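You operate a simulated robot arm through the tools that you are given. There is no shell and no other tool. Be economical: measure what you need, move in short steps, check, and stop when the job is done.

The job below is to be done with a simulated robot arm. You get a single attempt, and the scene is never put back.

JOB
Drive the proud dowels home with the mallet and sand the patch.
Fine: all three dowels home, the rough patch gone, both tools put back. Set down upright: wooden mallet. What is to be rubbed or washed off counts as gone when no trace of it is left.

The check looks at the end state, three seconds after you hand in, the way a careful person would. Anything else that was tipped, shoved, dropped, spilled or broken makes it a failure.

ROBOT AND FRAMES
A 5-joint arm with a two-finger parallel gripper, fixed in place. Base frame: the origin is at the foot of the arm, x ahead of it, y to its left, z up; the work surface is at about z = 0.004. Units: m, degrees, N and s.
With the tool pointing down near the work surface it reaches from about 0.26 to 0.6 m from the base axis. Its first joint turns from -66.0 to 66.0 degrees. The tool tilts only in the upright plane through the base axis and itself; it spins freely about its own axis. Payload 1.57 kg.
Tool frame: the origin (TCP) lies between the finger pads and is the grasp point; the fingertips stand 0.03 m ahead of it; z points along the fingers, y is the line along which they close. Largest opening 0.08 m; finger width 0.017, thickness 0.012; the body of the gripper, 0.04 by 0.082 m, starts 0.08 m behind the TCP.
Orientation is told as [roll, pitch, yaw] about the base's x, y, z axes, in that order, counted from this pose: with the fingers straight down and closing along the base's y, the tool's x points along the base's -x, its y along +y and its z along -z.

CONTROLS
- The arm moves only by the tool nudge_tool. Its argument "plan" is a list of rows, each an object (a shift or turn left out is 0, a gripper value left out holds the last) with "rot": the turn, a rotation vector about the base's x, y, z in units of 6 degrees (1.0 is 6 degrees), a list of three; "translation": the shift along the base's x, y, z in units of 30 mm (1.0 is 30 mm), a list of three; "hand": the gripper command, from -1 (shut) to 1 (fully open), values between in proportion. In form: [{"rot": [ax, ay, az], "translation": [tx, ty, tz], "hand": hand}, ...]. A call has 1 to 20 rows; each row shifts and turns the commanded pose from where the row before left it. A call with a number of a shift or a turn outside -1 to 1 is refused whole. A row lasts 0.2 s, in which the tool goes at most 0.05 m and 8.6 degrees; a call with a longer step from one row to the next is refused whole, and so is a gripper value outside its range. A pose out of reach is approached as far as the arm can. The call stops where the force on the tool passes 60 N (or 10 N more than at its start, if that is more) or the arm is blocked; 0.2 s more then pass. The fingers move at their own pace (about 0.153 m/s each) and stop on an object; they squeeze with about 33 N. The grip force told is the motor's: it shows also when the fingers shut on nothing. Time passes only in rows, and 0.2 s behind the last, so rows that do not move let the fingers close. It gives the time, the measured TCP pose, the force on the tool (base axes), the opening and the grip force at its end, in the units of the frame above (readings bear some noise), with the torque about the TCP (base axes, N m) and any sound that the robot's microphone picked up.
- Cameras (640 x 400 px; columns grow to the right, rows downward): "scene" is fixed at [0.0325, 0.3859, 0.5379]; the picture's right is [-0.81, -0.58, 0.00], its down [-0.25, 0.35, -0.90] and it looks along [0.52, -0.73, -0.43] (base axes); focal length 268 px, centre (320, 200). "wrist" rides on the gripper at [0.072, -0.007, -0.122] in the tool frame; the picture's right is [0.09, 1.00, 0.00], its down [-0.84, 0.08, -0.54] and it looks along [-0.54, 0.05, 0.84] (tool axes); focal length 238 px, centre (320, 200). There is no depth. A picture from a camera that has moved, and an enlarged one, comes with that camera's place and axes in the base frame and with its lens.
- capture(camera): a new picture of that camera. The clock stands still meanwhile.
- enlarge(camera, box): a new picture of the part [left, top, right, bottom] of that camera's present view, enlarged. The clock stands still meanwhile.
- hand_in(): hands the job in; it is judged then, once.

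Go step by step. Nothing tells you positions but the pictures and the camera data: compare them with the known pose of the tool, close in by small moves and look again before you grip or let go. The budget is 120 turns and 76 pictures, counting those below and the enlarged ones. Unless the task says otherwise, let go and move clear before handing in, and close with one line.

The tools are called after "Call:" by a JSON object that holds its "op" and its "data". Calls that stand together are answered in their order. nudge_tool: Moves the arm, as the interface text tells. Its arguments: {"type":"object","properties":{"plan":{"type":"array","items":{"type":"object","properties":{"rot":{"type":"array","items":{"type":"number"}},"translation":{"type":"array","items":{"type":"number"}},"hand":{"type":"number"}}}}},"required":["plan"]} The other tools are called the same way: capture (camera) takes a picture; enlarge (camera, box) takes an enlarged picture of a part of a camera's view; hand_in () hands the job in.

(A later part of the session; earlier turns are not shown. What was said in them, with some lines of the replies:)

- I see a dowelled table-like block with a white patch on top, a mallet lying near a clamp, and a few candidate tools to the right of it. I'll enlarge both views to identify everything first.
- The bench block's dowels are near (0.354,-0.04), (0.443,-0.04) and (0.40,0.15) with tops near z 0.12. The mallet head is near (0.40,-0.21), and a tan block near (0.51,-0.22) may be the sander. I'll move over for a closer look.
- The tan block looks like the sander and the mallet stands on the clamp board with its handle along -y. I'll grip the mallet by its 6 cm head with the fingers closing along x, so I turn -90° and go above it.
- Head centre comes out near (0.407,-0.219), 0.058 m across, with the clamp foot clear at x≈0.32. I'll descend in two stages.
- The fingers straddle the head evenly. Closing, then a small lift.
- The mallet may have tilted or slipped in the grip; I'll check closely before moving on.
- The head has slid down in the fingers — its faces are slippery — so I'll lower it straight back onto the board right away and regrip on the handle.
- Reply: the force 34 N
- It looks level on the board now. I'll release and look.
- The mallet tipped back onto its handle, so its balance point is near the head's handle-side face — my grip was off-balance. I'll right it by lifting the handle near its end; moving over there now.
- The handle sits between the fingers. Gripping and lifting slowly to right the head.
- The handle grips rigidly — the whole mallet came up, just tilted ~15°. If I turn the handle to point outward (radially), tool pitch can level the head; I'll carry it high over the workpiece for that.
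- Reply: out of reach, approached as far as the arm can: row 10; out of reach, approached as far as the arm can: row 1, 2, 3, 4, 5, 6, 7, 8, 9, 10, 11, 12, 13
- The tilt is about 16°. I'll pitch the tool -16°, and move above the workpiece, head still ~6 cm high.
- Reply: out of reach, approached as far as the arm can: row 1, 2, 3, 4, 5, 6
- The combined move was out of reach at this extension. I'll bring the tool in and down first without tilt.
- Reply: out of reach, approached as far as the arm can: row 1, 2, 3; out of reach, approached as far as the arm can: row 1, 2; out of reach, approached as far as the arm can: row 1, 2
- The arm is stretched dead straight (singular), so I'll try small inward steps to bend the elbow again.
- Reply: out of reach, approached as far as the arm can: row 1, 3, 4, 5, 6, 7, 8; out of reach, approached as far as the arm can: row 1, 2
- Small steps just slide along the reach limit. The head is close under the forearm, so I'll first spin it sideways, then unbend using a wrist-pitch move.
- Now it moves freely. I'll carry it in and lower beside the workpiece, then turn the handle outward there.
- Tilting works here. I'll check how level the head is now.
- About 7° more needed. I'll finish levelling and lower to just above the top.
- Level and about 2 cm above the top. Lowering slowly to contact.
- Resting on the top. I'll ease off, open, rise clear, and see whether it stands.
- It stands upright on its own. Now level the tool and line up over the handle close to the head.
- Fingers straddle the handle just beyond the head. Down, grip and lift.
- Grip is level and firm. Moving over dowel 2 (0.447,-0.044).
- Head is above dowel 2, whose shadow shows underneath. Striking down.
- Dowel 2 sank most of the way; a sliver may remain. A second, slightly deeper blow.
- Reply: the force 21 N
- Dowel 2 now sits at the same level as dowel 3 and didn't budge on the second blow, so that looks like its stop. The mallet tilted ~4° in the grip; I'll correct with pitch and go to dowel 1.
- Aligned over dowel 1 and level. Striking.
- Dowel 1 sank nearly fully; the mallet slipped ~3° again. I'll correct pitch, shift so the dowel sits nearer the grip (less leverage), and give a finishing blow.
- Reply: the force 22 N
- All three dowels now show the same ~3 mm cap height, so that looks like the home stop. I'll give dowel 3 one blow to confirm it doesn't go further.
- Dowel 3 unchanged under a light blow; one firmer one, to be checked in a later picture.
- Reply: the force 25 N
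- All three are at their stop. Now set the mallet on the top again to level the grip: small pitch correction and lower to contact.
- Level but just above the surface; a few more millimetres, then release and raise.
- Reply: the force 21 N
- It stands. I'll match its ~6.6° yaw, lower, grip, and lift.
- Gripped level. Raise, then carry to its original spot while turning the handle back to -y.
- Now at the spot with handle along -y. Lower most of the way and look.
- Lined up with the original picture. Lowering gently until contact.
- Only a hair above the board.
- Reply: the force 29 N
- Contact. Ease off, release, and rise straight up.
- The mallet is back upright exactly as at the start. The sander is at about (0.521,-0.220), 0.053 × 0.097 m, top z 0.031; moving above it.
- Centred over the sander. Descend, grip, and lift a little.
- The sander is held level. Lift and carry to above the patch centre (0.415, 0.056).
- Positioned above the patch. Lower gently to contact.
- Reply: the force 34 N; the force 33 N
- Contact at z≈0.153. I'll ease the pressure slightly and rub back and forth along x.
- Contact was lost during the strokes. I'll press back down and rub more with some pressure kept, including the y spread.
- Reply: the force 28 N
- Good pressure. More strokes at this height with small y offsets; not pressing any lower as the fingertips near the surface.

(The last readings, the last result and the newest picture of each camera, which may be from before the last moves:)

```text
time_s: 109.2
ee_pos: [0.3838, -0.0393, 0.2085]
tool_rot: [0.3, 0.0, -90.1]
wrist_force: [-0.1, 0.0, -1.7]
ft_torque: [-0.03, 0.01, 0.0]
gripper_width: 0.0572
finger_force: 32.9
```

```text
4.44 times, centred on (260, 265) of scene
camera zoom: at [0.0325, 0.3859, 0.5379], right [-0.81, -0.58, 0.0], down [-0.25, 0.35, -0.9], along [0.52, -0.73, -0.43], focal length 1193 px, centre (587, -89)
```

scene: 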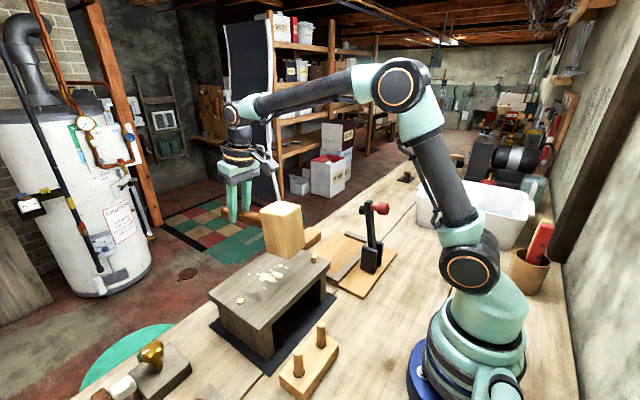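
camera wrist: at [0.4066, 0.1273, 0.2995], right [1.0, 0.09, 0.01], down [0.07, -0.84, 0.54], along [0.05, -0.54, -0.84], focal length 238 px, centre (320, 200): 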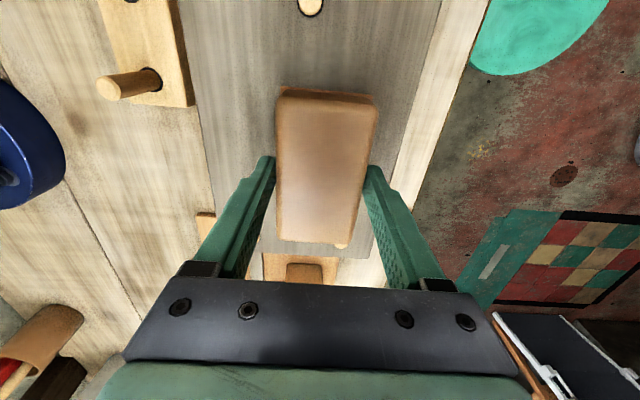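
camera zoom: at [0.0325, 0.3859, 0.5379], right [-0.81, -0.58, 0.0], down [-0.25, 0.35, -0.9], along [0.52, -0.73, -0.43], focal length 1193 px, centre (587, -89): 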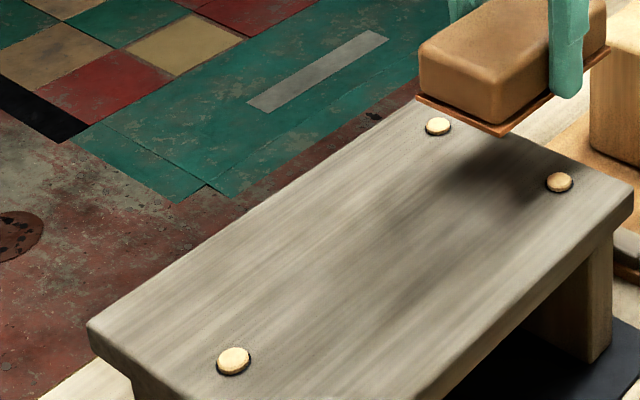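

The patch looks gone; one closer check for traces.

Call:
{"op": "enlarge", "data": {"camera": "scene", "box": [240, 250, 300, 290]}}

```text
10.00 times, centred on (270, 270) of scene
camera zoom: at [0.0325, 0.3859, 0.5379], right [-0.81, -0.58, 0.0], down [-0.25, 0.35, -0.9], along [0.52, -0.73, -0.43], focal length 2684 px, centre (820, -500)
```

zoom: 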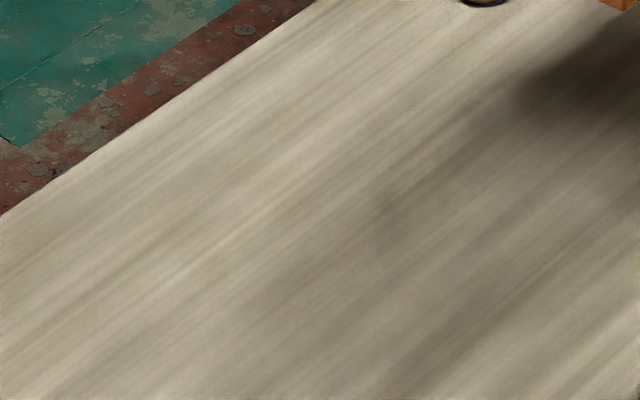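

Clean, no trace. Now return the sander: travel high to its spot and descend.

Call:
{"op": "nudge_tool", "data": {"plan": [{"translation": [0.5, -0.5, 0]}, {"translation": [0.8, -0.8, 0]}, {"translation": [0.8, -0.9, 0]}, {"translation": [0.8, -0.9, 0]}, {"translation": [0.8, -0.9, 0]}, {"translation": [0.6, -0.9, 0]}, {"translation": [0.23, -0.7, 0]}, {"translation": [0, -0.36, -0.4]}, {"translation": [0, 0, -0.9]}, {"translation": [0, 0, -0.9]}, {"translation": [0, 0, -0.9]}, {"translation": [0, 0, -0.9]}, {"translation": [0, 0, -0.6]}, {"translation": [0, 0, 0]}]}}

Call:
{"op": "enlarge", "data": {"camera": "scene", "box": [260, 180, 380, 290]}}

```text
time_s: 112.2
ee_pos: [0.5181, -0.2189, 0.0662]
tool_rot: [0.3, -0.2, -90.1]
wrist_force: [0.4, -0.2, -1.4]
ft_torque: [-0.02, 0.0, 0.01]
gripper_width: 0.0573
finger_force: 33.2
```

```text
3.64 times, centred on (320, 235) of scene
camera zoom: at [0.0325, 0.3859, 0.5379], right [-0.81, -0.58, 0.0], down [-0.25, 0.35, -0.9], along [0.52, -0.73, -0.43], focal length 976 px, centre (320, 73)
```

zoom: 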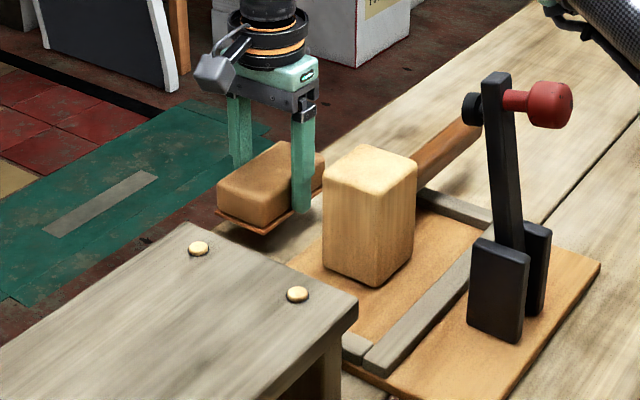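

Aligned. Lower in small steps to contact.

Call:
{"op": "nudge_tool", "data": {"plan": [{"translation": [0.03, 0, -0.5]}, {"translation": [0, 0, -0.2]}, {"translation": [0, 0, -0.1]}]}}

Call:
{"op": "nudge_tool", "data": {"plan": [{"translation": [0, 0, -0.07]}]}}

```text
time_s: 113.0
ee_pos: [0.5192, -0.217, 0.0432]
tool_rot: [0.2, -0.1, -90.1]
wrist_force: [-0.6, -0.2, -1.3]
ft_torque: [-0.02, 0.01, 0.02]
gripper_width: 0.057
finger_force: 33.0
```

```text
time_s: 113.4
ee_pos: [0.5206, -0.2183, 0.0426]
tool_rot: [0.3, -0.1, -90.1]
wrist_force: [-0.9, -0.2, -2.1]
ft_torque: [-0.03, -0.02, -0.01]
gripper_width: 0.0573
finger_force: 32.8
```

Call:
{"op": "nudge_tool", "data": {"plan": [{"translation": [0, 0, -0.07]}, {"translation": [0, 0, -0.05]}]}}

Call:
{"op": "nudge_tool", "data": {"plan": [{"translation": [0, 0, -0.05]}]}}

```text
time_s: 114.0
ee_pos: [0.5206, -0.2172, 0.0384]
tool_rot: [0.3, -0.1, -90.2]
wrist_force: [0.1, -0.5, -1.4]
ft_torque: [0.0, 0.03, 0.0]
gripper_width: 0.0574
finger_force: 33.5
```

```text
time_s: 114.4
ee_pos: [0.5208, -0.2188, 0.0361]
tool_rot: [0.3, -0.1, -90.1]
wrist_force: [-0.4, -0.5, -2.2]
ft_torque: [0.0, -0.01, 0.0]
gripper_width: 0.0571
finger_force: 32.9
```

Call:
{"op": "nudge_tool", "data": {"plan": [{"translation": [0, 0, -0.03]}]}}

Call:
{"op": "enlarge", "data": {"camera": "scene", "box": [285, 210, 335, 250]}}

```text
time_s: 114.8
ee_pos: [0.5207, -0.2182, 0.0365]
tool_rot: [0.3, -0.1, -90.0]
wrist_force: [-0.4, 0.5, -1.1]
ft_torque: [-0.03, 0.0, 0.04]
gripper_width: 0.0573
finger_force: 33.0
```

```text
10.00 times, centred on (310, 230) of scene
camera zoom: at [0.0325, 0.3859, 0.5379], right [-0.81, -0.58, 0.0], down [-0.25, 0.35, -0.9], along [0.52, -0.73, -0.43], focal length 2684 px, centre (420, -100)
```

zoom: 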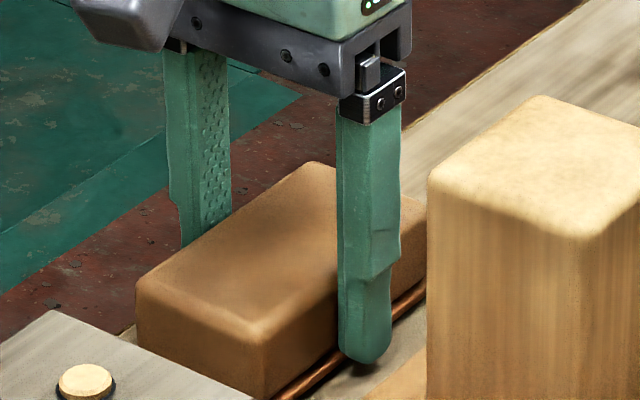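

A millimetre or so left; one more small step with the force reading, then release.

Call:
{"op": "nudge_tool", "data": {"plan": [{"translation": [0, 0, -0.04]}]}}

```text
time_s: 115.2
ee_pos: [0.5214, -0.2169, 0.0339]
tool_rot: [0.3, -0.1, -90.0]
wrist_force: [-0.1, 0.1, -1.2]
ft_torque: [-0.01, -0.01, 0.01]
gripper_width: 0.0574
finger_force: 33.1
```

Within about a millimetre; releasing here is a negligible drop. Open, then rise.

Call:
{"op": "nudge_tool", "data": {"plan": [{"hand": 0.6}, {"hand": 0.9}, {"hand": 0.9}, {"translation": [0, 0, 0.4]}, {"translation": [0, 0, 0.8]}, {"translation": [0, 0, 1]}, {"translation": [0, 0, 1]}, {"translation": [0, 0, 1]}, {"translation": [0, 0, 1]}, {"translation": [-0.5, 0.8, 0.3]}, {"translation": [-0.5, 0.9, 0]}, {"translation": [-0.5, 0.9, 0]}, {"translation": [-0.5, 0.9, 0]}, {"translation": [-0.5, 0.9, 0]}, {"translation": [0, 0, 0]}]}}

Call:
{"op": "capture", "data": {"camera": "scene"}}

Call:
{"op": "enlarge", "data": {"camera": "scene", "box": [280, 180, 420, 300]}}

```text
time_s: 118.4
ee_pos: [0.4461, -0.087, 0.2013]
tool_rot: [0.3, -0.1, -90.1]
wrist_force: [0.2, -0.7, 0.1]
ft_torque: [0.0, -0.02, 0.02]
gripper_width: 0.0759
finger_force: 0.0
```

```text
3 pictures are left
```

scene: 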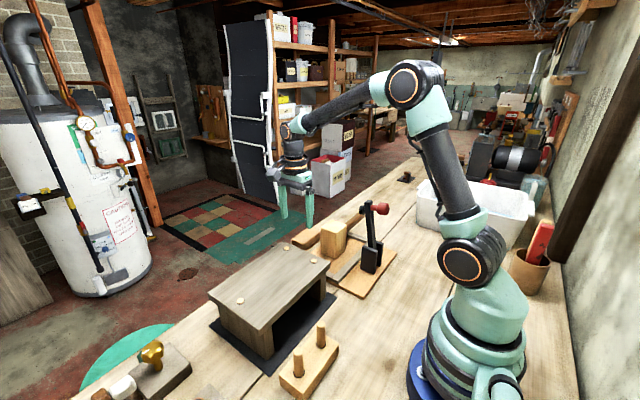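

```text
3.33 times, centred on (350, 240) of scene
camera zoom: at [0.0325, 0.3859, 0.5379], right [-0.81, -0.58, 0.0], down [-0.25, 0.35, -0.9], along [0.52, -0.73, -0.43], focal length 895 px, centre (220, 67)
```

zoom: 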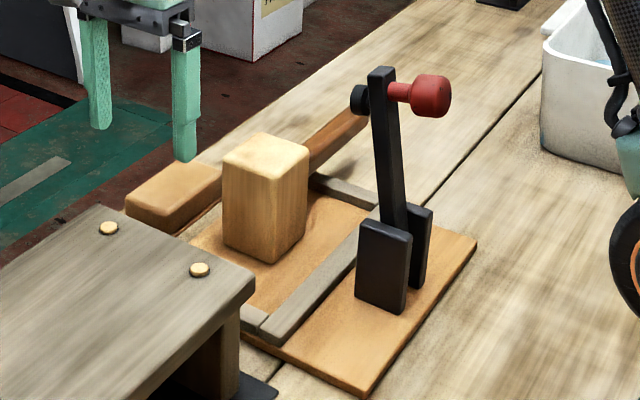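

Both tools are back where they started, with the mallet upright. The dowels are at their stops, the patch is gone and the arm is clear, so I'm handing in.

Call:
{"op": "hand_in", "data": {}}

```text
The job is handed in.
```

I drove the dowels as far as they go, sanded the patch off with no trace showing, and put both tools back with the mallet upright. All three dowels stop about 3 mm above the surface; I took that as home, since further firm blows didn't move them.
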